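You operate a simulated robot arm through the tools that you are given. There is no shell and no other tool. Be economical: measure what you need, move in short steps, check, and stop when the job is done.

You run a simulated two-armed robot. Do the job below in one go: nothing can be reset, and whatever is moved stays where it is left.

TASK
Wipe up the spill on the top of the small table with the red rag and put it back.

It is judged by the outcome, as a careful person would: the job done as asked, and still so three seconds after it is handed in. It fails if anything else is knocked over, pushed out of place, dropped, spilled or broken.

THE ROBOT
Two 7-joint arms with two-finger grippers on one trunk, on a base that drives. Base frame: it is fixed to the floor where the robot stands at the start and does not move with it; the origin is under the middle of the robot, x ahead of it, y to its left, z up; the surface under the hand at the start is at about z = 0.95. Lengths are in m, angles in rad, forces in N, time in s.
The left shoulder is at the start at [0.024, 0.219, 1.23], the right one opposite. With the tool pointing down near the work surface each hand reaches from about 0.2 to 0.76 m from the robot's upright axis, wherever it stands, measured 20 degrees to its own side. Payload 2.2 kg a hand.
The TCP of each hand is the grasp point between the finger pads, 0.019 m short of the fingertips. In the tool frame z runs along the fingers and y along their closing line. Largest opening 0.116 m; the body of the gripper starts 0.07 m behind the TCP.
Orientation is that of the tool frame in the base frame, as a unit quaternion [x, y, z, w]. With the fingers straight down and closing along the base's y, the tool's x points along the base's -x, its y along +y and its z along -z.

THE INTERFACE
- The arms move only by the tool send_rows. It takes "left_deltas", "right_deltas" or both (then of equal length, played together; a hand with none holds still); each is a list of rows, each a list of 3 entries, a list of its own where there are three numbers: the opening, from 0 (shut) to 1 (fully open), then the shift along the base's x, y, z in mm, then the turn, a rotation vector about the base's x, y, z in rad. In form: [[hand, [dx, dy, dz], [ax, ay, az]], ...]. A call has 1 to 10 rows; each row is the pose to reach, as a shift and turn from the pose commanded when the call began. Each row takes 0.2 s and may step no farther than 0.05 m and 0.15 rad from the row before; otherwise, or with a gripper value out of range, the whole call is refused. A pose out of reach is approached as far as the arm can. The call stops where the force on the tool passes 40 N (or 10 N more than at its start, if that is more) or the arm is blocked; 0.2 s more then pass. The fingers move at their own pace and stop on an object; they squeeze with about 43 N. The grip force told is the motor's: it shows also when the fingers shut on nothing. Time passes only in rows, and 0.2 s behind the last, so rows that repeat a pose let the fingers close. The reply holds the time, the measured pose of the TCP, the force on the tool along the base axes, the opening and the grip force, in the units named above and with some noise, with the torque about the TCP (base axes, N m) and any sound that the robot's microphone picked up.
- Cameras (640 x 400 px; columns grow to the right, rows downward): "scene" is now at [0.1217, 0.0409, 1.4015]; the picture's right is [0.41, -0.91, 0.00], its down [-0.53, -0.24, -0.81] and it looks along [0.74, 0.34, -0.59] (base axes); focal length 258 px, centre (320, 200). "left" rides on the left gripper at [0.069, 0.015, -0.097] in its tool frame; the picture's right is [-0.21, 0.98, 0.00], its down [-0.76, -0.17, -0.63] and it looks along [-0.62, -0.14, 0.77] (tool axes); focal length 251 px, centre (320, 200). "right" rides on the right gripper at [0.069, -0.015, -0.097] in its tool frame; the picture's right is [0.21, 0.98, 0.00], its down [-0.76, 0.17, -0.63] and it looks along [-0.62, 0.14, 0.77] (tool axes); focal length 251 px, centre (320, 200). There is no depth. A picture from a camera that has moved, and an enlarged one, comes with that camera's place and axes in the base frame and with its lens.
- grab_frame(camera): a new picture of that camera. It takes no simulated time.
- raise_lower(by): slides the trunk up (or, below 0, down) by that many m; the arms and the scene camera ride with it, the base frame stays. It gives what a move gives, with no picture.
- drive_base(legs): drives the robot by 1 to 6 legs, each [ahead, left, turn to the left] in m, m and rad, along the robot's own axes; the way and the turn of a leg run together, so that a leg with both is an arc; at most 1.5 m and 3.142 rad a leg. The arms and the cameras ride along, it lands a little off, and it stops where it bumps. It gives what a move gives.
- aim_head(pan, tilt): turns the head with the scene camera to pan (to the left, within 1.396 rad either way) and tilt (down, from -0.506 to 1.204), counted from straight ahead of the robot. It gives what a move gives.
- inspect(camera, box): a new picture of the part [left, top, right, bottom] of that camera's present view, enlarged. It takes no simulated time.
- sign_off(): hands the job in; it is judged then, once.

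Work in short steps. Places have to be worked out from the pictures, the camera data and where the tool is seen: move nearer, look again, correct. Check each grasp and each placing, and mend what went wrong. You have 120 turns and 100 pictures in all, those below and enlarged ones among them. Open the grippers and draw the arms clear of the work before you hand the job in, unless the task says otherwise; then end with one line.

The tools are called as name(argument=value, ...) on one line, values as JSON. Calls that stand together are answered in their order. send_rows: Moves the arms, as the interface text tells. Its arguments: {"type":"object","properties":{"left_deltas":{"type":"array","items":{"type":"array"}},"right_deltas":{"type":"array","items":{"type":"array"}}},"required":[]} The other tools are called the same way: raise_lower (by) slides the trunk up or down; drive_base (legs) drives the base; aim_head (pan, tilt) turns the head that bears the scene camera; grab_frame (camera) takes a picture; inspect (camera, box) takes an enlarged picture of a part of a camera's view; sign_off () hands the job in.

At the start:

```text
clock: 0.0
left_tcp_pos: [0.4008, 0.5331, 1.2337]
left_tcp_rot: [0.0, 1.0, 0.0, -0.001]
left_contact_force: [0.3, 0.2, 0.3]
left_ft_torque: [0.01, 0.01, 0.0]
left_grip_width: 0.1162
left_grip_force: 0.0
right_tcp_pos: [0.4694, 0.0684, 1.2387]
right_tcp_rot: [0.0, 1.0, 0.0, 0.001]
right_contact_force: [0.4, -0.8, 0.0]
right_ft_torque: [-0.02, -0.03, 0.01]
right_grip_width: 0.116
right_grip_force: 0.0
trunk travel left (down, up): [-0.375, 0.115]
robot x, y, heading: [0.0034, 0.0001, -0.001]
head pan, tilt: [0.428, 0.621]
```

scene: 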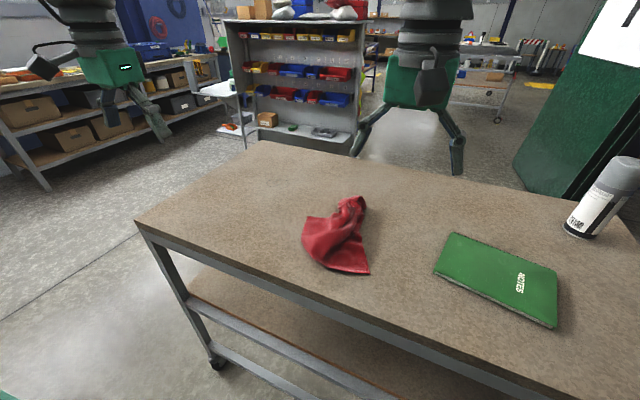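
right: 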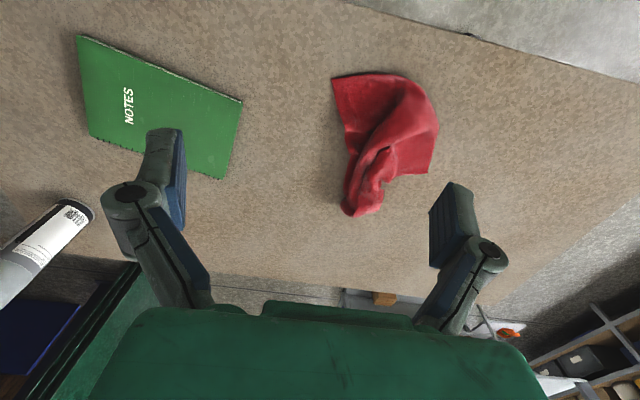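
left: 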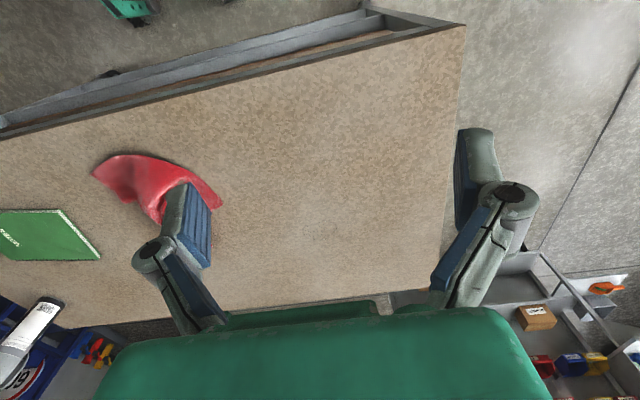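

The bench ahead has the red rag, a notebook and a can, but no spill is visible and the "small table" may be elsewhere. I look around with the head.

aim_head(pan=-0.7, tilt=0.5)

grab_frame(camera="scene")

aim_head(pan=1.35, tilt=0.5)

grab_frame(camera="scene")

```text
clock: 1.4
left_tcp_pos: [0.3974, 0.5316, 1.2344]
left_tcp_rot: [0.0, 1.0, 0.001, 0.0]
left_contact_force: [0.9, -1.0, 0.2]
left_ft_torque: [-0.02, -0.01, 0.01]
left_grip_width: 0.116
left_grip_force: 0.1
right_tcp_pos: [0.4657, 0.0676, 1.2396]
right_tcp_rot: [0.0, 1.0, 0.0, 0.001]
right_contact_force: [0.6, -0.1, -0.4]
right_ft_torque: [0.0, 0.0, 0.0]
right_grip_width: 0.1159
right_grip_force: 0.1
trunk travel left (down, up): [-0.375, 0.115]
robot x, y, heading: [0.0035, 0.0024, -0.001]
head pan, tilt: [-0.7, 0.499]
```

```text
96 pictures are left
camera scene: at [0.1113, -0.0542, 1.4127], right [-0.64, -0.77, 0.0], down [-0.37, 0.31, -0.88], along [0.67, -0.57, -0.48], focal length 258 px, centre (320, 200)
```

scene: 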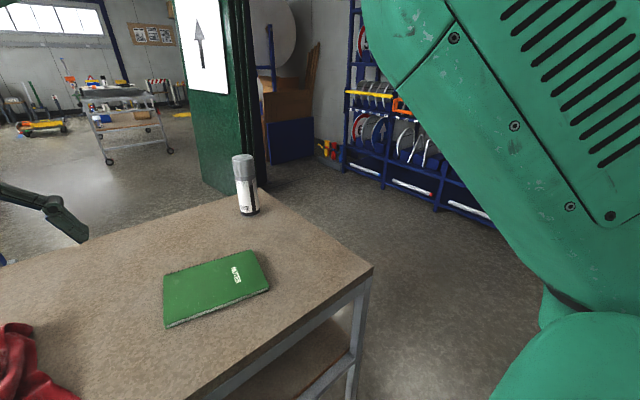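

```text
clock: 3.3
left_tcp_pos: [0.3979, 0.5289, 1.2353]
left_tcp_rot: [0.0, 1.0, -0.001, 0.002]
left_contact_force: [-0.3, -0.1, 0.9]
left_ft_torque: [0.01, 0.02, -0.02]
left_grip_width: 0.1161
left_grip_force: 0.0
right_tcp_pos: [0.4655, 0.0667, 1.2388]
right_tcp_rot: [-0.001, 1.0, 0.0, 0.001]
right_contact_force: [0.5, 0.2, 0.1]
right_ft_torque: [0.0, -0.02, 0.01]
right_grip_width: 0.1161
right_grip_force: 0.0
trunk travel left (down, up): [-0.375, 0.115]
robot x, y, heading: [-0.0019, -0.0001, -0.002]
head pan, tilt: [1.349, 0.499]
```

```text
95 pictures are left
camera scene: at [0.0618, 0.0933, 1.4124], right [0.98, -0.22, 0.0], down [-0.11, -0.47, -0.88], along [0.19, 0.86, -0.48], focal length 258 px, centre (320, 200)
```

scene: 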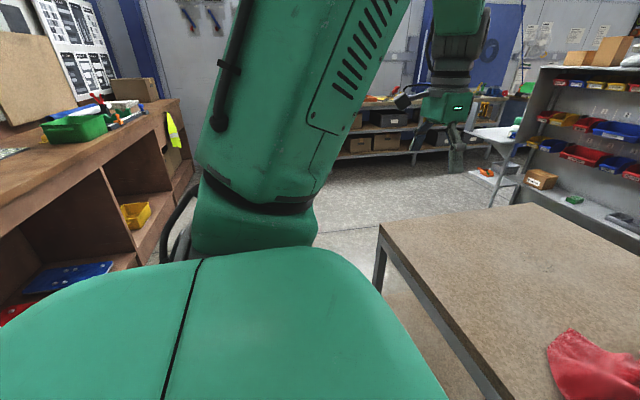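

There is a small white-topped stand beyond the shelf on the left. I enlarge it and look straight ahead too.

inspect(camera="scene", box=[400, 80, 560, 220])

aim_head(pan=0.75, tilt=0.3)

grab_frame(camera="scene")

aim_head(pan=-0.1, tilt=0.3)

grab_frame(camera="scene")

```text
2.86 times, centred on (480, 150) of scene
camera zoom: at [0.0618, 0.0933, 1.4124], right [0.98, -0.22, 0.0], down [-0.11, -0.47, -0.88], along [0.19, 0.86, -0.48], focal length 736 px, centre (-137, 343)
```

zoom: 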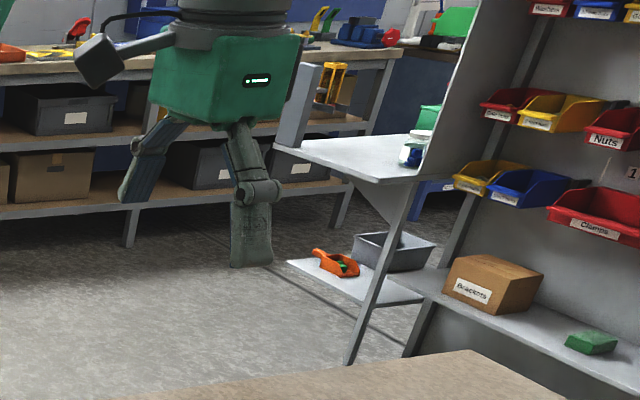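

```text
clock: 4.3
left_tcp_pos: [0.398, 0.5308, 1.2352]
left_tcp_rot: [0.001, 1.0, 0.001, 0.001]
left_contact_force: [-0.1, 0.4, -0.8]
left_ft_torque: [-0.02, 0.0, 0.01]
left_grip_width: 0.116
left_grip_force: 0.0
right_tcp_pos: [0.4669, 0.0666, 1.2399]
right_tcp_rot: [0.0, 1.0, -0.001, 0.0]
right_contact_force: [0.3, 0.5, 0.4]
right_ft_torque: [0.02, 0.04, 0.03]
right_grip_width: 0.116
right_grip_force: 0.1
trunk travel left (down, up): [-0.375, 0.115]
robot x, y, heading: [0.0028, -0.0027, -0.0]
head pan, tilt: [0.75, 0.3]
```

```text
93 pictures are left
camera scene: at [0.11, 0.0683, 1.4307], right [0.68, -0.73, 0.0], down [-0.22, -0.2, -0.95], along [0.7, 0.65, -0.3], focal length 258 px, centre (320, 200)
```

scene: 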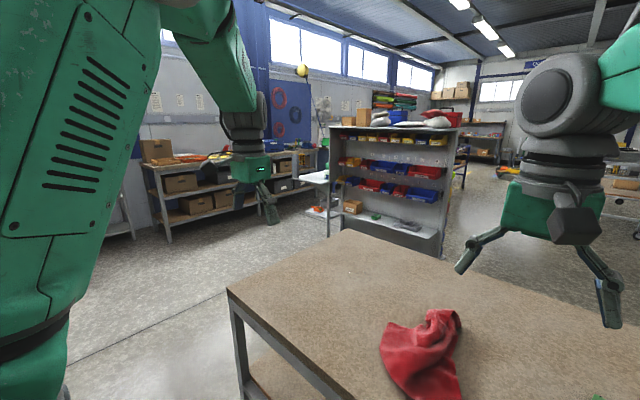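

```text
clock: 5.5
left_tcp_pos: [0.3972, 0.5296, 1.2349]
left_tcp_rot: [0.0, 1.0, 0.0, 0.002]
left_contact_force: [0.0, -0.3, -0.2]
left_ft_torque: [-0.01, -0.03, 0.01]
left_grip_width: 0.1162
left_grip_force: 0.1
right_tcp_pos: [0.467, 0.0667, 1.24]
right_tcp_rot: [0.0, 1.0, 0.0, 0.001]
right_contact_force: [0.0, 0.9, -0.6]
right_ft_torque: [0.03, 0.01, 0.01]
right_grip_width: 0.116
right_grip_force: 0.0
trunk travel left (down, up): [-0.375, 0.115]
robot x, y, heading: [-0.0033, -0.0, 0.009]
head pan, tilt: [-0.099, 0.3]
```

```text
92 pictures are left
camera scene: at [0.1348, -0.0047, 1.4308], right [-0.1, -1.0, 0.0], down [-0.3, 0.03, -0.95], along [0.95, -0.09, -0.3], focal length 258 px, centre (320, 200)
```

scene: 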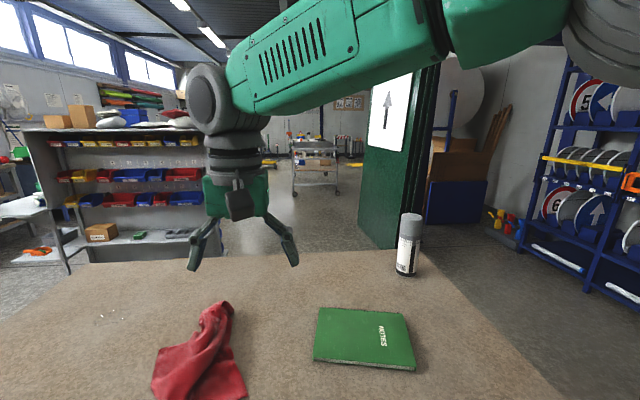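

On the near table, left of the rag, there are faint specks that may be the spill. I enlarge them.

inspect(camera="scene", box=[40, 280, 200, 380])

inspect(camera="left", box=[220, 140, 420, 290])

inspect(camera="scene", box=[270, 110, 370, 200])

```text
4.00 times, centred on (120, 330) of scene
camera zoom: at [0.1348, -0.0047, 1.4308], right [-0.1, -1.0, 0.0], down [-0.3, 0.03, -0.95], along [0.95, -0.09, -0.3], focal length 1030 px, centre (1120, -320)
```

zoom: 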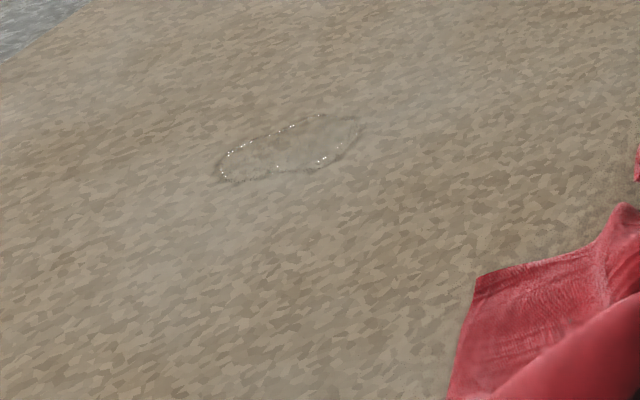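

```text
2.67 times, centred on (320, 215) of left
camera zoom: at [0.3292, 0.5446, 1.3309], right [0.21, 0.98, 0.0], down [0.76, -0.17, 0.63], along [0.62, -0.14, -0.77], focal length 670 px, centre (320, 160)
```

zoom: 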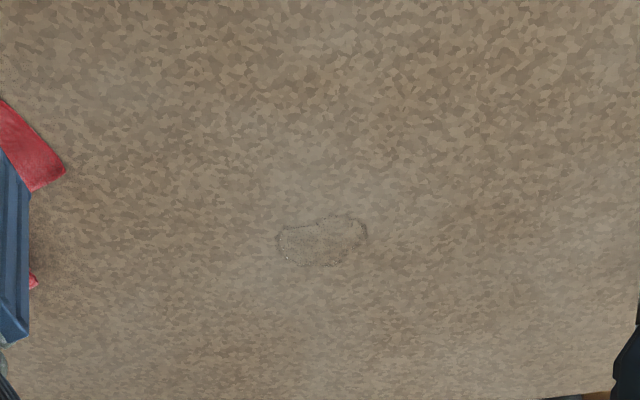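

```text
4.44 times, centred on (320, 155) of scene
camera zoom: at [0.1348, -0.0047, 1.4308], right [-0.1, -1.0, 0.0], down [-0.3, 0.03, -0.95], along [0.95, -0.09, -0.3], focal length 1145 px, centre (320, 400)
```

zoom: 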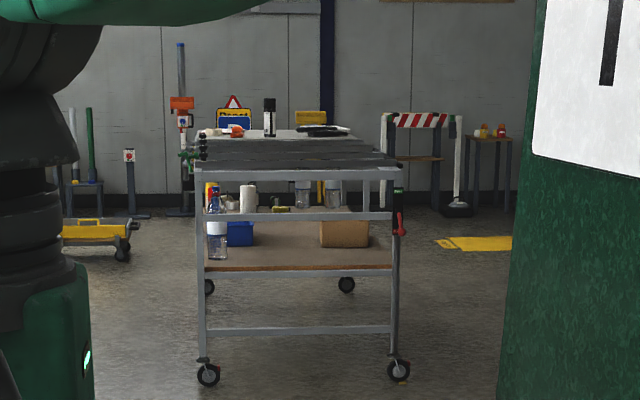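

The spill is a small clear puddle on the near table at about (0.72, 0.46), roughly 75×55 mm. The rag is near (0.56, 0.19) and the near table edge at x≈0.40. I move the right arm aside, then drive left and slightly ahead so the left hand reaches both.

send_rows(right_deltas=[[1, [-20, -50, 0], [0, 0, 0]], [1, [-40, -95, 0], [0, 0, 0]], [1, [-60, -140, 0], [0, 0, 0]], [1, [-80, -185, 0], [0, 0, 0]], [1, [-100, -230, 0], [0, 0, 0]]])

drive_base(legs=[[0, 0.22, 0], [0.08, 0, 0]])

aim_head(pan=0.1, tilt=0.7)

grab_frame(camera="scene")

grab_frame(camera="left")

```text
refused: row 1 steps farther than a row can; nothing moved
```

```text
clock: 7.8
left_tcp_pos: [0.4697, 0.7239, 1.2428]
left_tcp_rot: [-0.002, 1.0, 0.007, 0.001]
left_contact_force: [0.6, -1.3, 0.7]
left_ft_torque: [0.05, 0.01, -0.05]
left_grip_width: 0.1161
left_grip_force: 0.0
right_tcp_pos: [0.5419, 0.2622, 1.2418]
right_tcp_rot: [-0.002, 1.0, 0.007, 0.002]
right_contact_force: [0.7, -1.4, 1.1]
right_ft_torque: [0.12, 0.02, -0.01]
right_grip_width: 0.1158
right_grip_force: 0.1
trunk travel left (down, up): [-0.375, 0.115]
robot x, y, heading: [0.0778, 0.2083, 0.004]
head pan, tilt: [-0.099, 0.3]
```

```text
clock: 8.7
left_tcp_pos: [0.4723, 0.7235, 1.2424]
left_tcp_rot: [-0.002, 1.0, 0.007, 0.002]
left_contact_force: [0.2, -0.4, 0.3]
left_ft_torque: [-0.01, 0.04, 0.01]
left_grip_width: 0.1164
left_grip_force: 0.1
right_tcp_pos: [0.5442, 0.2613, 1.2406]
right_tcp_rot: [-0.002, 1.0, 0.007, 0.002]
right_contact_force: [0.0, -0.9, 0.2]
right_ft_torque: [0.04, -0.02, 0.01]
right_grip_width: 0.1162
right_grip_force: 0.0
trunk travel left (down, up): [-0.375, 0.115]
robot x, y, heading: [0.0804, 0.204, 0.01]
head pan, tilt: [0.099, 0.7]
```

```text
88 pictures are left
camera scene: at [0.2055, 0.2085, 1.3947], right [0.1, -0.99, -0.01], down [-0.64, -0.06, -0.76], along [0.76, 0.08, -0.65], focal length 258 px, centre (320, 200)
```

scene: 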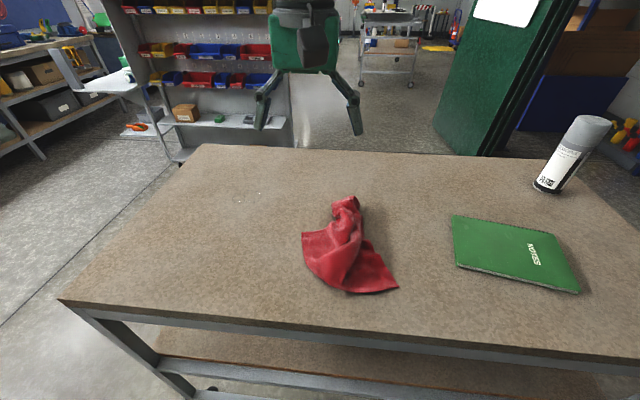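

```text
87 pictures are left
camera left: at [0.4037, 0.7365, 1.3379], right [0.21, 0.98, 0.01], down [0.75, -0.17, 0.63], along [0.62, -0.12, -0.77], focal length 251 px, centre (320, 200)
```

left: 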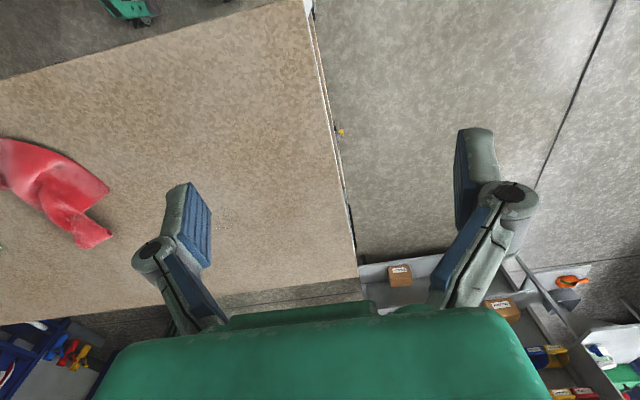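

The rag's ridge runs from about (0.69, 0.18) towards the robot, spreading to x≈0.47. I move the right arm aside with smaller steps.

send_rows(right_deltas=[[1, [-15, -40, 0], [0, 0, 0]], [1, [-30, -80, 0], [0, 0, 0]], [1, [-45, -120, 0], [0, 0, 0]], [1, [-60, -160, 0], [0, 0, 0]], [1, [-75, -200, 0], [0, 0, 0]], [1, [-90, -240, 0], [0, 0, 0]], [1, [-100, -280, 0], [0, 0, 0]], [1, [-110, -320, 0], [0, 0, 0]]])

send_rows(left_deltas=[[1, [0, -48, 0], [0, 0, 0]], [1, [0, -96, 0], [0, 0, 0]], [1, [0, -144, 0], [0, 0, 0]], [1, [0, -192, 0], [0, 0, 0]], [1, [0, -240, 0], [0, 0, 0]], [1, [0, -288, 0], [0, 0, 0]], [1, [0, -336, 0], [0, 0, 0]], [1, [10, -382, 0], [0, 0, 0]], [1, [20, -428, 0], [0, 0, 0]], [1, [20, -470, 0], [0, 0, 0]]])

send_rows(left_deltas=[[1, [20, -30, -40], [0, 0, 0]], [1, [20, -60, -80], [0, 0, 0]], [1, [20, -68, -120], [0, 0, 0]]])

grab_frame(camera="left")

grab_frame(camera="scene")

```text
clock: 10.5
left_tcp_pos: [0.4693, 0.7203, 1.2438]
left_tcp_rot: [-0.002, 1.0, 0.008, 0.003]
left_contact_force: [-0.3, -0.2, -0.3]
left_ft_torque: [0.05, -0.01, 0.01]
left_grip_width: 0.1159
left_grip_force: 0.1
right_tcp_pos: [0.4315, -0.0623, 1.2409]
right_tcp_rot: [-0.002, 1.0, 0.009, 0.002]
right_contact_force: [0.4, -0.1, -1.3]
right_ft_torque: [0.07, -0.03, 0.01]
right_grip_width: 0.1159
right_grip_force: 0.0
trunk travel left (down, up): [-0.375, 0.115]
robot x, y, heading: [0.0782, 0.2042, 0.008]
head pan, tilt: [0.099, 0.7]
```

```text
clock: 12.7
left_tcp_pos: [0.4914, 0.2713, 1.2358]
left_tcp_rot: [-0.003, 1.0, -0.001, 0.001]
left_contact_force: [0.2, 0.6, -0.4]
left_ft_torque: [-0.07, 0.01, -0.01]
left_grip_width: 0.1158
left_grip_force: 0.1
left hand out of reach, approached as far as the arm can: row 5, 6, 7, 8
right_tcp_pos: [0.433, -0.0361, 1.2452]
right_tcp_rot: [-0.004, 1.0, -0.001, 0.001]
right_contact_force: [-0.2, -0.3, -0.3]
right_ft_torque: [-0.01, -0.01, 0.02]
right_grip_width: 0.1161
right_grip_force: 0.0
trunk travel left (down, up): [-0.375, 0.115]
robot x, y, heading: [0.0763, 0.2056, 0.005]
head pan, tilt: [0.099, 0.7]
```

```text
refused: row 1 steps farther than a row can; nothing moved
```

```text
86 pictures are left
camera left: at [0.4235, 0.2853, 1.3305], right [0.21, 0.98, 0.0], down [0.76, -0.16, 0.64], along [0.62, -0.13, -0.77], focal length 251 px, centre (320, 200)
```

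left: 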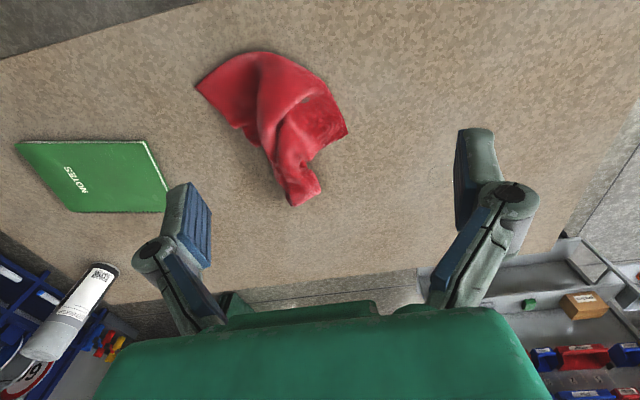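

```text
85 pictures are left
camera scene: at [0.2036, 0.2229, 1.3948], right [0.11, -0.99, 0.0], down [-0.64, -0.07, -0.76], along [0.76, 0.08, -0.65], focal length 258 px, centre (320, 200)
```

scene: 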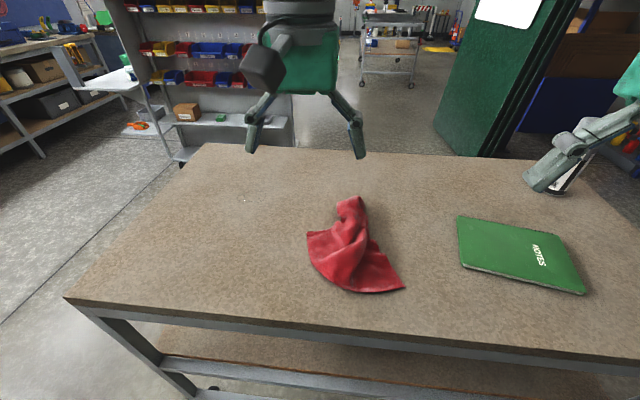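

The rag's narrow bunched end spans about (0.69, 0.19) to (0.58, 0.20). I lower the left hand over (0.64, 0.195).

send_rows(left_deltas=[[1, [36, -20, 0], [0, 0, 0]], [1, [72, -40, -20], [0, 0, 0]], [1, [108, -60, -40], [0, 0, 0]], [1, [140, -76, -65], [0, 0, 0]], [1, [148, -76, -105], [0, 0, 0]], [1, [148, -76, -145], [0, 0, 0]]])

grab_frame(camera="left")

grab_frame(camera="scene")

```text
clock: 14.1
left_tcp_pos: [0.6483, 0.1936, 1.1039]
left_tcp_rot: [-0.024, 1.0, -0.015, 0.003]
left_contact_force: [0.1, -0.6, -0.2]
left_ft_torque: [0.07, -0.01, -0.02]
left_grip_width: 0.1159
left_grip_force: 0.1
right_tcp_pos: [0.4313, -0.0574, 1.2431]
right_tcp_rot: [-0.002, 1.0, 0.007, 0.002]
right_contact_force: [0.6, -0.6, 0.6]
right_ft_torque: [0.03, 0.01, 0.01]
right_grip_width: 0.1161
right_grip_force: 0.0
trunk travel left (down, up): [-0.375, 0.115]
robot x, y, heading: [0.0752, 0.2037, 0.004]
head pan, tilt: [0.099, 0.7]
```

```text
84 pictures are left
camera left: at [0.5797, 0.2077, 1.1995], right [0.17, 0.99, -0.03], down [0.76, -0.11, 0.64], along [0.63, -0.13, -0.77], focal length 251 px, centre (320, 200)
```

left: 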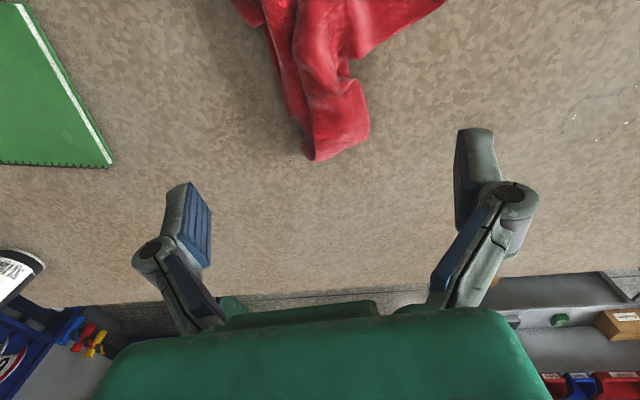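

```text
83 pictures are left
camera scene: at [0.2033, 0.2048, 1.3949], right [0.11, -0.99, -0.01], down [-0.64, -0.06, -0.76], along [0.76, 0.09, -0.65], focal length 258 px, centre (320, 200)
```

scene: 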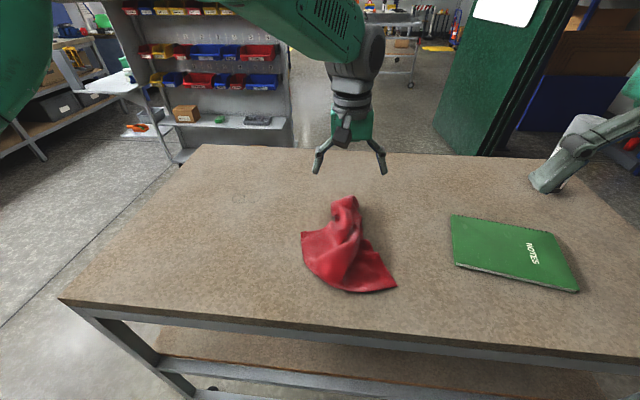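

The tip measures (0.70, 0.196) and the ridge (0.64, 0.199). I go down to TCP z≈0.975 at x≈0.63 with the hand open.

send_rows(left_deltas=[[1, [-10, 3, -45], [0, 0, 0]], [1, [-18, 4, -85], [0, 0, 0]], [1, [-18, 4, -110], [0, 0, 0]], [1, [-18, 4, -126], [0, 0, 0]]])

grab_frame(camera="left")

grab_frame(camera="scene")

```text
clock: 15.1
left_tcp_pos: [0.6247, 0.1893, 0.9691]
left_tcp_rot: [-0.008, 1.0, 0.004, 0.0]
left_contact_force: [0.3, -0.4, -1.0]
left_ft_torque: [0.06, 0.0, 0.0]
left_grip_width: 0.1162
left_grip_force: 0.1
right_tcp_pos: [0.4315, -0.058, 1.2429]
right_tcp_rot: [-0.002, 1.0, 0.007, 0.0]
right_contact_force: [-0.3, -0.6, -0.2]
right_ft_torque: [0.0, 0.01, 0.01]
right_grip_width: 0.1161
right_grip_force: 0.1
trunk travel left (down, up): [-0.375, 0.115]
robot x, y, heading: [0.0736, 0.2083, 0.01]
head pan, tilt: [0.099, 0.7]
```

```text
82 pictures are left
camera left: at [0.5555, 0.2015, 1.0637], right [0.2, 0.98, 0.01], down [0.76, -0.16, 0.63], along [0.62, -0.12, -0.77], focal length 251 px, centre (320, 200)
```

left: 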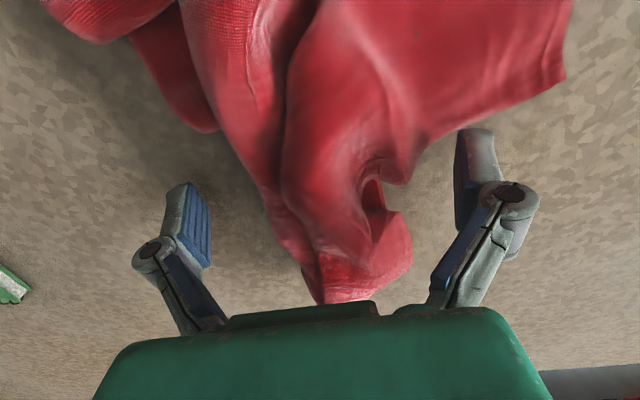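

```text
81 pictures are left
camera scene: at [0.2048, 0.2022, 1.3947], right [0.11, -0.99, -0.01], down [-0.64, -0.06, -0.76], along [0.76, 0.09, -0.65], focal length 258 px, centre (320, 200)
```

scene: 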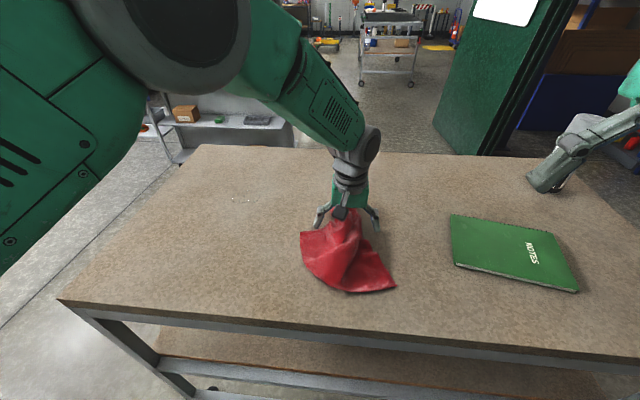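

The fingers straddle the ridge without contact. I close.

send_rows(left_deltas=[[0, [0, 0, 1], [0, 0, 0]], [0, [0, 0, 1], [0, 0, 0]], [0, [0, 0, 1], [0, 0, 0]], [0, [0, 0, 1], [0, 0, 0]], [0, [0, 0, 1], [0, 0, 0]]])

grab_frame(camera="left")

```text
clock: 16.3
left_tcp_pos: [0.6218, 0.1975, 0.971]
left_tcp_rot: [-0.007, 1.0, -0.001, 0.001]
left_contact_force: [0.1, -3.5, 15.2]
left_ft_torque: [0.08, 0.07, 0.0]
left_grip_width: 0.0052
left_grip_force: 33.6
right_tcp_pos: [0.4306, -0.0436, 1.245]
right_tcp_rot: [-0.002, 1.0, 0.002, 0.003]
right_contact_force: [0.2, -0.3, 0.1]
right_ft_torque: [-0.02, 0.01, 0.02]
right_grip_width: 0.1158
right_grip_force: 0.0
trunk travel left (down, up): [-0.375, 0.115]
robot x, y, heading: [0.0764, 0.2068, 0.006]
head pan, tilt: [0.099, 0.7]
```

```text
80 pictures are left
camera left: at [0.5533, 0.2118, 1.0657], right [0.2, 0.98, 0.0], down [0.76, -0.15, 0.64], along [0.62, -0.13, -0.77], focal length 251 px, centre (320, 200)
```

left: 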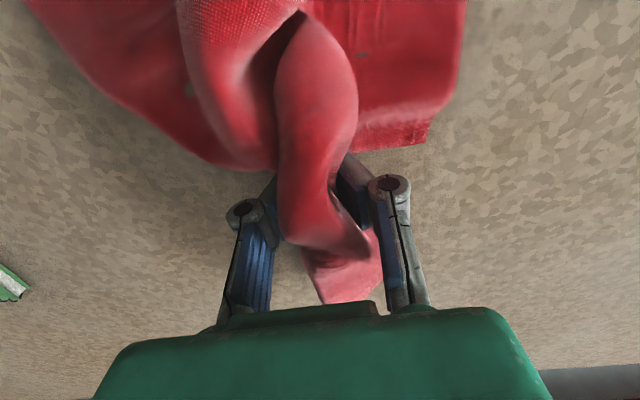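

The grip closed on 5 mm of cloth. I lift a little to check it holds.

send_rows(left_deltas=[[0, [0, 0, 30], [0, 0, 0]], [0, [0, 0, 60], [0, 0, 0]], [0, [0, 0, 90], [0, 0, 0]]])

grab_frame(camera="scene")

grab_frame(camera="left")

```text
clock: 17.1
left_tcp_pos: [0.6257, 0.207, 1.0457]
left_tcp_rot: [-0.017, 1.0, -0.004, -0.013]
left_contact_force: [0.5, -0.4, 0.5]
left_ft_torque: [-0.02, -0.01, 0.01]
left_grip_width: 0.0054
left_grip_force: 34.1
right_tcp_pos: [0.4329, -0.0476, 1.2448]
right_tcp_rot: [-0.003, 1.0, 0.002, 0.003]
right_contact_force: [-0.7, -0.2, 0.5]
right_ft_torque: [0.0, 0.01, -0.01]
right_grip_width: 0.1158
right_grip_force: 0.2
trunk travel left (down, up): [-0.375, 0.115]
robot x, y, heading: [0.0779, 0.2069, 0.005]
head pan, tilt: [0.099, 0.7]
```

```text
79 pictures are left
camera scene: at [0.2043, 0.2129, 1.3947], right [0.11, -0.99, 0.0], down [-0.64, -0.07, -0.76], along [0.76, 0.08, -0.65], focal length 258 px, centre (320, 200)
```

scene: 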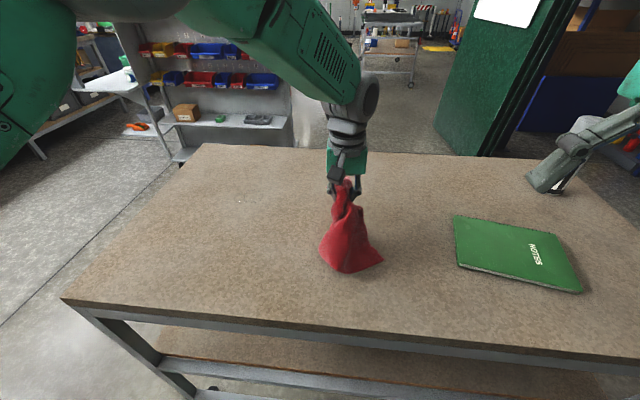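

```text
78 pictures are left
camera left: at [0.5584, 0.2209, 1.1431], right [0.18, 0.98, -0.01], down [0.78, -0.14, 0.61], along [0.6, -0.12, -0.79], focal length 251 px, centre (320, 200)
```

left: 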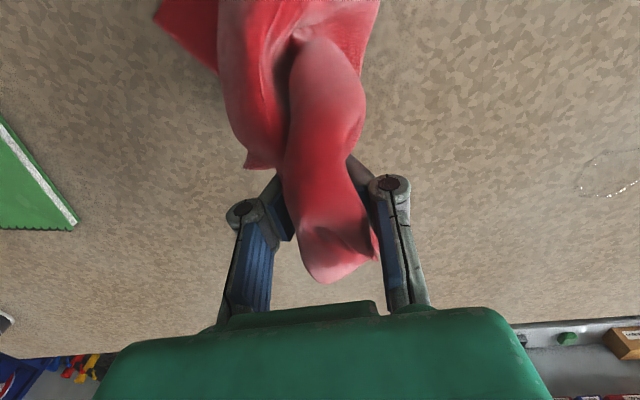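

The rag is held. I raise it and carry it over the spill at (0.725, 0.46), a bit beyond it so the body can be drawn back across.

send_rows(left_deltas=[[0, [0, 0, 40], [0, 0, 0]], [0, [15, 30, 70], [0, 0, 0]], [0, [35, 70, 80], [0, 0, 0]], [0, [55, 110, 80], [0, 0, 0]], [0, [75, 150, 80], [0, 0, 0]], [0, [95, 190, 80], [0, 0, 0]], [0, [115, 230, 80], [0, 0, 0]], [0, [135, 255, 80], [0, 0, 0]], [0, [145, 255, 50], [0, 0, 0]]])

grab_frame(camera="scene")

grab_frame(camera="left")

```text
clock: 19.1
left_tcp_pos: [0.7704, 0.449, 1.1051]
left_tcp_rot: [-0.003, 1.0, 0.002, 0.0]
left_contact_force: [0.1, 0.0, -0.1]
left_ft_torque: [0.02, -0.01, -0.02]
left_grip_width: 0.0052
left_grip_force: 33.6
right_tcp_pos: [0.4339, -0.046, 1.2425]
right_tcp_rot: [-0.003, 1.0, 0.002, 0.001]
right_contact_force: [0.6, -0.8, -1.3]
right_ft_torque: [-0.02, 0.08, -0.01]
right_grip_width: 0.116
right_grip_force: 0.2
trunk travel left (down, up): [-0.375, 0.115]
robot x, y, heading: [0.0791, 0.2111, 0.001]
head pan, tilt: [0.099, 0.7]
```

```text
77 pictures are left
camera scene: at [0.2068, 0.217, 1.3944], right [0.11, -0.99, 0.0], down [-0.64, -0.07, -0.76], along [0.76, 0.08, -0.65], focal length 258 px, centre (320, 200)
```

scene: 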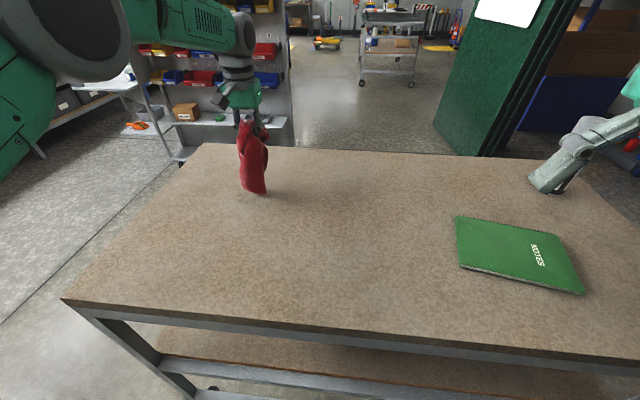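

```text
76 pictures are left
camera left: at [0.7024, 0.4623, 1.2015], right [0.21, 0.98, 0.01], down [0.76, -0.17, 0.63], along [0.62, -0.13, -0.77], focal length 251 px, centre (320, 200)
```

left: 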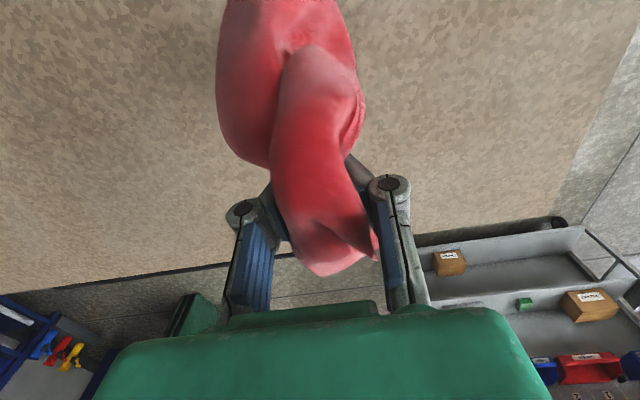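

The rag hangs over the spill. I lower it onto the table, watching the force.

send_rows(left_deltas=[[0, [0, 8, -40], [0, 0, 0]], [0, [0, 8, -80], [0, 0, 0]], [0, [0, 8, -110], [0, 0, 0]], [0, [0, 8, -128], [0, 0, 0]]])

grab_frame(camera="scene")

grab_frame(camera="left")

```text
clock: 20.1
left_tcp_pos: [0.7682, 0.4546, 0.9811]
left_tcp_rot: [-0.003, 1.0, 0.003, 0.002]
left_contact_force: [2.0, 0.2, -0.3]
left_ft_torque: [0.02, -0.03, 0.02]
left_grip_width: 0.0053
left_grip_force: 34.1
right_tcp_pos: [0.4336, -0.0466, 1.2446]
right_tcp_rot: [-0.003, 1.0, 0.003, 0.0]
right_contact_force: [-0.5, 0.2, 0.0]
right_ft_torque: [0.03, 0.01, 0.02]
right_grip_width: 0.116
right_grip_force: 0.0
trunk travel left (down, up): [-0.375, 0.115]
robot x, y, heading: [0.0771, 0.2073, 0.006]
head pan, tilt: [0.099, 0.7]
```

```text
75 pictures are left
camera scene: at [0.2056, 0.2166, 1.3946], right [0.11, -0.99, 0.0], down [-0.64, -0.07, -0.76], along [0.76, 0.08, -0.65], focal length 258 px, centre (320, 200)
```

scene: 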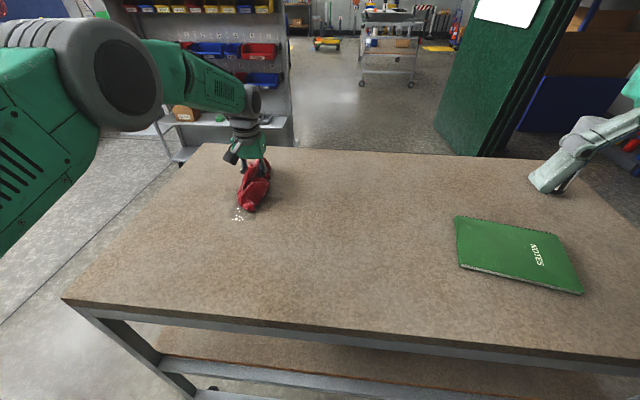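

```text
74 pictures are left
camera left: at [0.6986, 0.4684, 1.0766], right [0.21, 0.98, 0.01], down [0.76, -0.17, 0.63], along [0.62, -0.13, -0.77], focal length 251 px, centre (320, 200)
```

left: 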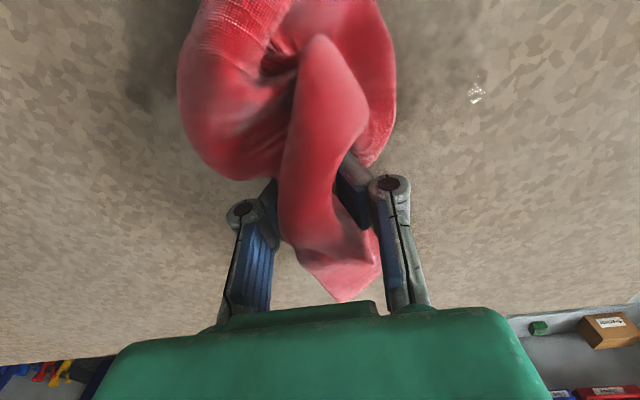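

Glints remain next to the rag; I enlarge both views to see the remaining spill.

inspect(camera="scene", box=[180, 150, 308, 230])

inspect(camera="left", box=[380, 10, 620, 160])

```text
5.00 times, centred on (244, 190) of scene
camera zoom: at [0.2056, 0.2166, 1.3946], right [0.11, -0.99, 0.0], down [-0.64, -0.07, -0.76], along [0.76, 0.08, -0.65], focal length 1288 px, centre (700, 250)
```

zoom: 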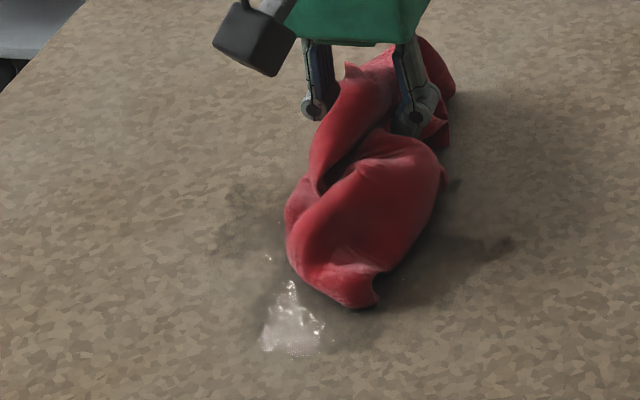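

```text
2.67 times, centred on (500, 85) of left
camera zoom: at [0.6986, 0.4684, 1.0766], right [0.21, 0.98, 0.01], down [0.76, -0.17, 0.63], along [0.62, -0.13, -0.77], focal length 670 px, centre (-160, 507)
```

zoom: 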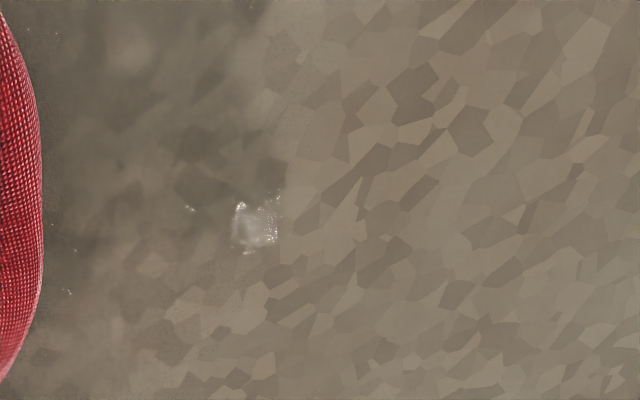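

Some wetness was pushed to the sides (around (0.65, 0.47) and (0.75, 0.54)), so I scrub around the whole wet patch with the rag pressed lightly.

send_rows(left_deltas=[[0, [0, 0, -8], [0, 0, 0]], [0, [0, 35, -8], [0, 0, 0]], [0, [0, 70, -8], [0, 0, 0]], [0, [-5, 105, -8], [0, 0, 0]], [0, [-40, 105, -8], [0, 0, 0]], [0, [-75, 100, -8], [0, 0, 0]], [0, [-105, 80, -8], [0, 0, 0]], [0, [-115, 45, -8], [0, 0, 0]], [0, [-115, 10, -8], [0, 0, 0]], [0, [-110, -25, -8], [0, 0, 0]]])

grab_frame(camera="scene")

inspect(camera="scene", box=[160, 140, 320, 240])

grab_frame(camera="left")

```text
clock: 22.3
left_tcp_pos: [0.6536, 0.4305, 0.9723]
left_tcp_rot: [-0.002, 1.0, 0.003, 0.002]
left_contact_force: [-1.7, 7.2, 24.5]
left_ft_torque: [0.02, 0.26, -0.09]
left_grip_width: 0.0054
left_grip_force: 33.6
right_tcp_pos: [0.4305, -0.0472, 1.2439]
right_tcp_rot: [-0.003, 1.0, 0.004, 0.002]
right_contact_force: [-1.2, -0.7, 0.0]
right_ft_torque: [0.03, -0.01, 0.02]
right_grip_width: 0.116
right_grip_force: 0.0
trunk travel left (down, up): [-0.375, 0.115]
robot x, y, heading: [0.0808, 0.2089, 0.004]
head pan, tilt: [0.099, 0.7]
```

```text
71 pictures are left
camera scene: at [0.2004, 0.2152, 1.3953], right [0.11, -0.99, 0.0], down [-0.64, -0.07, -0.76], along [0.76, 0.08, -0.64], focal length 258 px, centre (320, 200)
```

scene: 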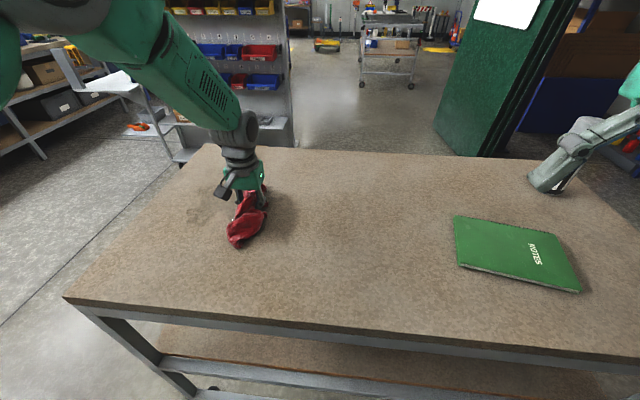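

```text
4.00 times, centred on (240, 190) of scene
camera zoom: at [0.2004, 0.2152, 1.3953], right [0.11, -0.99, 0.0], down [-0.64, -0.07, -0.76], along [0.76, 0.08, -0.64], focal length 1030 px, centre (640, 240)
```

zoom: 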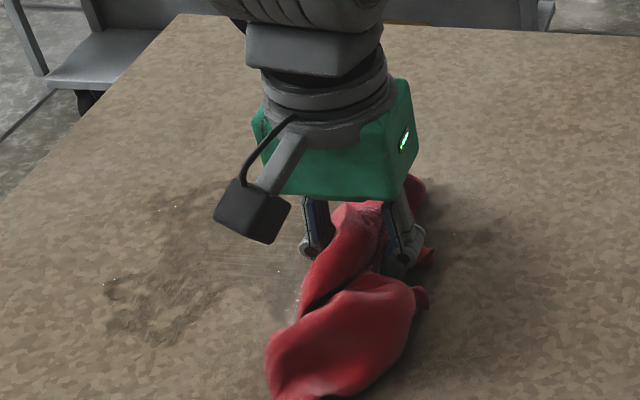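

```text
69 pictures are left
camera left: at [0.5838, 0.4438, 1.0679], right [0.21, 0.98, 0.01], down [0.75, -0.17, 0.64], along [0.62, -0.13, -0.77], focal length 251 px, centre (320, 200)
```

left: 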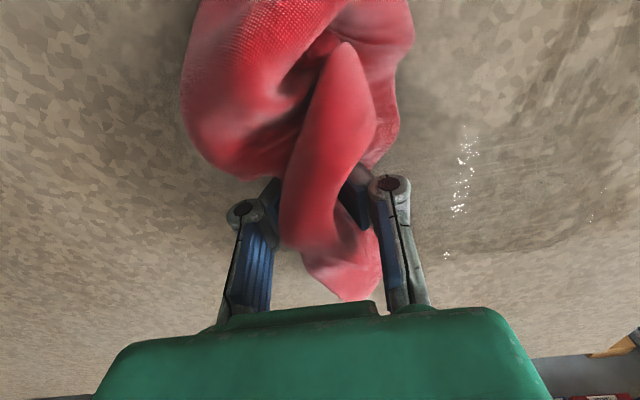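

The liquid has smeared leftward. I lift away to see the whole remaining wet area clearly.

send_rows(left_deltas=[[0, [0, 0, 40], [0, 0, 0]], [0, [0, -20, 80], [0, 0, 0]], [0, [0, -60, 100], [0, 0, 0]], [0, [0, -100, 110], [0, 0, 0]], [0, [0, -140, 110], [0, 0, 0]]])

inspect(camera="scene", box=[140, 140, 300, 240])

grab_frame(camera="left")

```text
clock: 23.5
left_tcp_pos: [0.6576, 0.2845, 1.082]
left_tcp_rot: [-0.003, 1.0, 0.004, 0.002]
left_contact_force: [0.1, -0.1, -0.5]
left_ft_torque: [0.06, 0.01, 0.04]
left_grip_width: 0.0055
left_grip_force: 33.6
right_tcp_pos: [0.4321, -0.0481, 1.2437]
right_tcp_rot: [-0.004, 1.0, 0.003, 0.001]
right_contact_force: [0.3, 0.3, 0.0]
right_ft_torque: [0.0, 0.01, -0.02]
right_grip_width: 0.116
right_grip_force: 0.1
trunk travel left (down, up): [-0.375, 0.115]
robot x, y, heading: [0.0767, 0.2061, 0.008]
head pan, tilt: [0.099, 0.7]
```

```text
4.00 times, centred on (220, 190) of scene
camera zoom: at [0.2039, 0.2125, 1.3948], right [0.11, -0.99, 0.0], down [-0.64, -0.07, -0.76], along [0.76, 0.08, -0.65], focal length 1030 px, centre (720, 240)
```

zoom: 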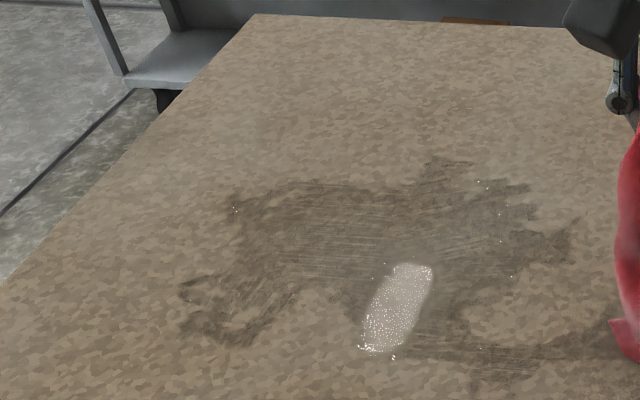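

```text
67 pictures are left
camera left: at [0.5885, 0.2975, 1.1784], right [0.21, 0.98, 0.01], down [0.76, -0.17, 0.63], along [0.62, -0.13, -0.77], focal length 251 px, centre (320, 200)
```

left: 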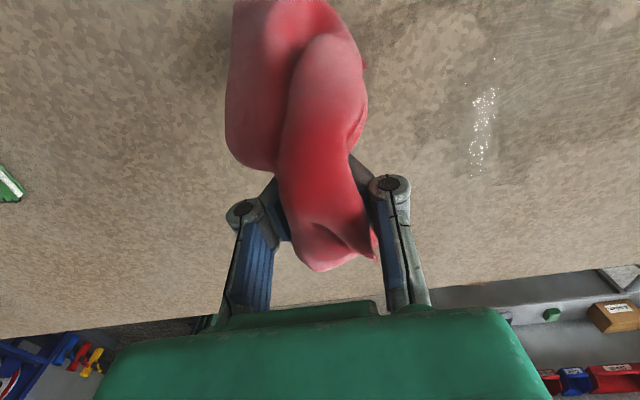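

The liquid is now a thin streaked film over about x 0.61–0.79, y 0.33–0.61. I raise the rag and shift the base left and slightly ahead so sweeps over the whole area are in reach.

send_rows(left_deltas=[[0, [0, 0, 40], [0, 0, 0]]])

drive_base(legs=[[0, 0.12, 0], [0.05, 0, 0]])

aim_head(pan=0.25, tilt=0.75)

grab_frame(camera="scene")

```text
clock: 23.9
left_tcp_pos: [0.6572, 0.2865, 1.1223]
left_tcp_rot: [-0.003, 1.0, 0.002, 0.002]
left_contact_force: [0.4, 0.0, 0.0]
left_ft_torque: [0.0, -0.02, 0.03]
left_grip_width: 0.0053
left_grip_force: 33.4
right_tcp_pos: [0.43, -0.0441, 1.2449]
right_tcp_rot: [-0.003, 1.0, 0.002, 0.002]
right_contact_force: [0.2, 0.2, 0.3]
right_ft_torque: [0.01, 0.01, 0.02]
right_grip_width: 0.116
right_grip_force: 0.1
trunk travel left (down, up): [-0.375, 0.115]
robot x, y, heading: [0.0778, 0.2082, 0.004]
head pan, tilt: [0.099, 0.7]
```

```text
clock: 25.6
left_tcp_pos: [0.6956, 0.4629, 1.1264]
left_tcp_rot: [-0.007, 1.0, -0.017, 0.009]
left_contact_force: [-0.7, 0.9, 1.4]
left_ft_torque: [-0.04, -0.08, 0.02]
left_grip_width: 0.0055
left_grip_force: 34.1
right_tcp_pos: [0.4685, 0.1349, 1.2586]
right_tcp_rot: [-0.007, 1.0, -0.019, 0.009]
right_contact_force: [-1.4, 1.3, 2.2]
right_ft_torque: [-0.13, -0.1, 0.05]
right_grip_width: 0.1161
right_grip_force: 0.0
trunk travel left (down, up): [-0.375, 0.115]
robot x, y, heading: [0.1266, 0.3379, 0.008]
head pan, tilt: [0.099, 0.7]
```

```text
clock: 26.3
left_tcp_pos: [0.7075, 0.4451, 1.1239]
left_tcp_rot: [-0.008, 1.0, -0.006, 0.003]
left_contact_force: [0.8, 0.7, 0.6]
left_ft_torque: [-0.08, 0.03, 0.01]
left_grip_width: 0.0055
left_grip_force: 34.1
right_tcp_pos: [0.4811, 0.1129, 1.2498]
right_tcp_rot: [-0.007, 1.0, -0.007, 0.004]
right_contact_force: [0.5, 1.0, -0.2]
right_ft_torque: [-0.01, 0.03, -0.01]
right_grip_width: 0.1158
right_grip_force: 0.1
trunk travel left (down, up): [-0.375, 0.115]
robot x, y, heading: [0.127, 0.3487, 0.012]
head pan, tilt: [0.25, 0.75]
```

```text
66 pictures are left
camera scene: at [0.2492, 0.3661, 1.3907], right [0.26, -0.97, 0.0], down [-0.66, -0.17, -0.73], along [0.71, 0.19, -0.68], focal length 258 px, centre (320, 200)
```

scene: 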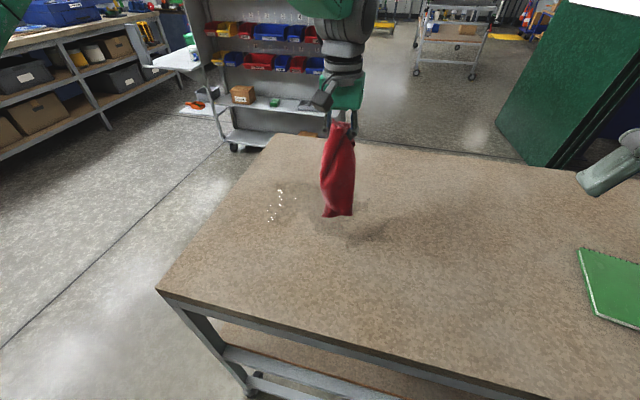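

The film's glints are visible at the left. I move to the left end of the patch, about (0.79, 0.63), and set the rag down there.

send_rows(left_deltas=[[0, [15, 40, 0], [0, 0, 0]], [0, [30, 80, 0], [0, 0, 0]], [0, [50, 120, 0], [0, 0, 0]], [0, [65, 155, 0], [0, 0, 0]], [0, [80, 185, 0], [0, 0, 0]], [0, [80, 185, -45], [0, 0, 0]], [0, [80, 185, -90], [0, 0, 0]], [0, [80, 185, -130], [0, 0, 0]], [0, [80, 185, -150], [0, 0, 0]]])

grab_frame(camera="scene")

```text
clock: 28.5
left_tcp_pos: [0.7884, 0.5948, 0.9849]
left_tcp_rot: [-0.008, 1.0, 0.011, 0.009]
left_contact_force: [0.3, -0.3, 0.2]
left_ft_torque: [0.12, 0.03, 0.01]
left_grip_width: 0.0055
left_grip_force: 33.8
right_tcp_pos: [0.4781, 0.0738, 1.2391]
right_tcp_rot: [-0.008, 1.0, 0.01, -0.001]
right_contact_force: [-0.4, -1.4, -0.3]
right_ft_torque: [0.06, -0.01, 0.0]
right_grip_width: 0.1161
right_grip_force: 0.0
trunk travel left (down, up): [-0.375, 0.115]
robot x, y, heading: [0.1288, 0.3474, 0.009]
head pan, tilt: [0.25, 0.75]
stopped in row 9 (left hand): the arm was blocked; the commanded pose is now the measured one
```

```text
65 pictures are left
camera scene: at [0.2507, 0.371, 1.3903], right [0.26, -0.97, 0.0], down [-0.66, -0.18, -0.73], along [0.7, 0.19, -0.68], focal length 258 px, centre (320, 200)
```

scene: 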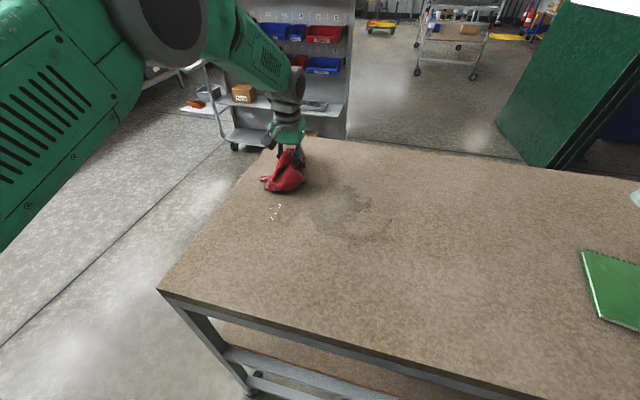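

The rag lies at the left end of the film. I sweep right along the far half, pressing lightly.

send_rows(left_deltas=[[0, [0, 0, -10], [0, 0, 0]], [0, [-5, -30, -13], [0, 0, 0]], [0, [-10, -60, -13], [0, 0, 0]], [0, [-10, -90, -13], [0, 0, 0]], [0, [-10, -120, -13], [0, 0, 0]], [0, [-10, -150, -13], [0, 0, 0]], [0, [-10, -180, -13], [0, 0, 0]], [0, [-10, -210, -13], [0, 0, 0]], [0, [-10, -240, -13], [0, 0, 0]], [0, [-20, -265, -13], [0, 0, 0]]])

grab_frame(camera="scene")

```text
clock: 30.7
left_tcp_pos: [0.7703, 0.3363, 0.9697]
left_tcp_rot: [-0.008, 1.0, -0.002, 0.012]
left_contact_force: [5.1, -13.6, 27.5]
left_ft_torque: [0.3, 0.06, 0.05]
left_grip_width: 0.0062
left_grip_force: 32.0
right_tcp_pos: [0.4768, 0.0913, 1.247]
right_tcp_rot: [-0.008, 1.0, 0.002, 0.006]
right_contact_force: [-0.7, 0.1, 0.7]
right_ft_torque: [-0.04, 0.03, 0.03]
right_grip_width: 0.1164
right_grip_force: 0.0
trunk travel left (down, up): [-0.375, 0.115]
robot x, y, heading: [0.1255, 0.3477, 0.009]
head pan, tilt: [0.25, 0.75]
```

```text
64 pictures are left
camera scene: at [0.2488, 0.361, 1.3912], right [0.26, -0.97, -0.01], down [-0.66, -0.17, -0.73], along [0.71, 0.19, -0.68], focal length 258 px, centre (320, 200)
```

scene: 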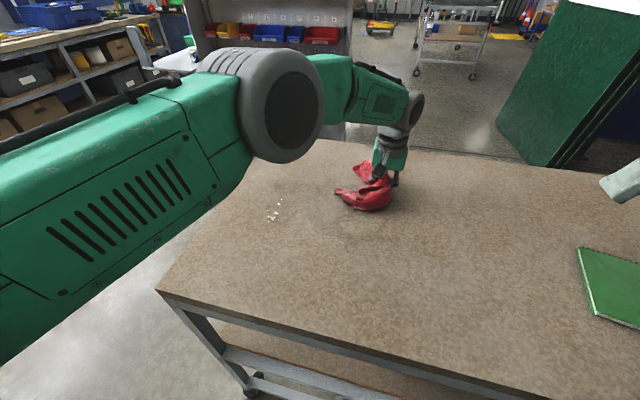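

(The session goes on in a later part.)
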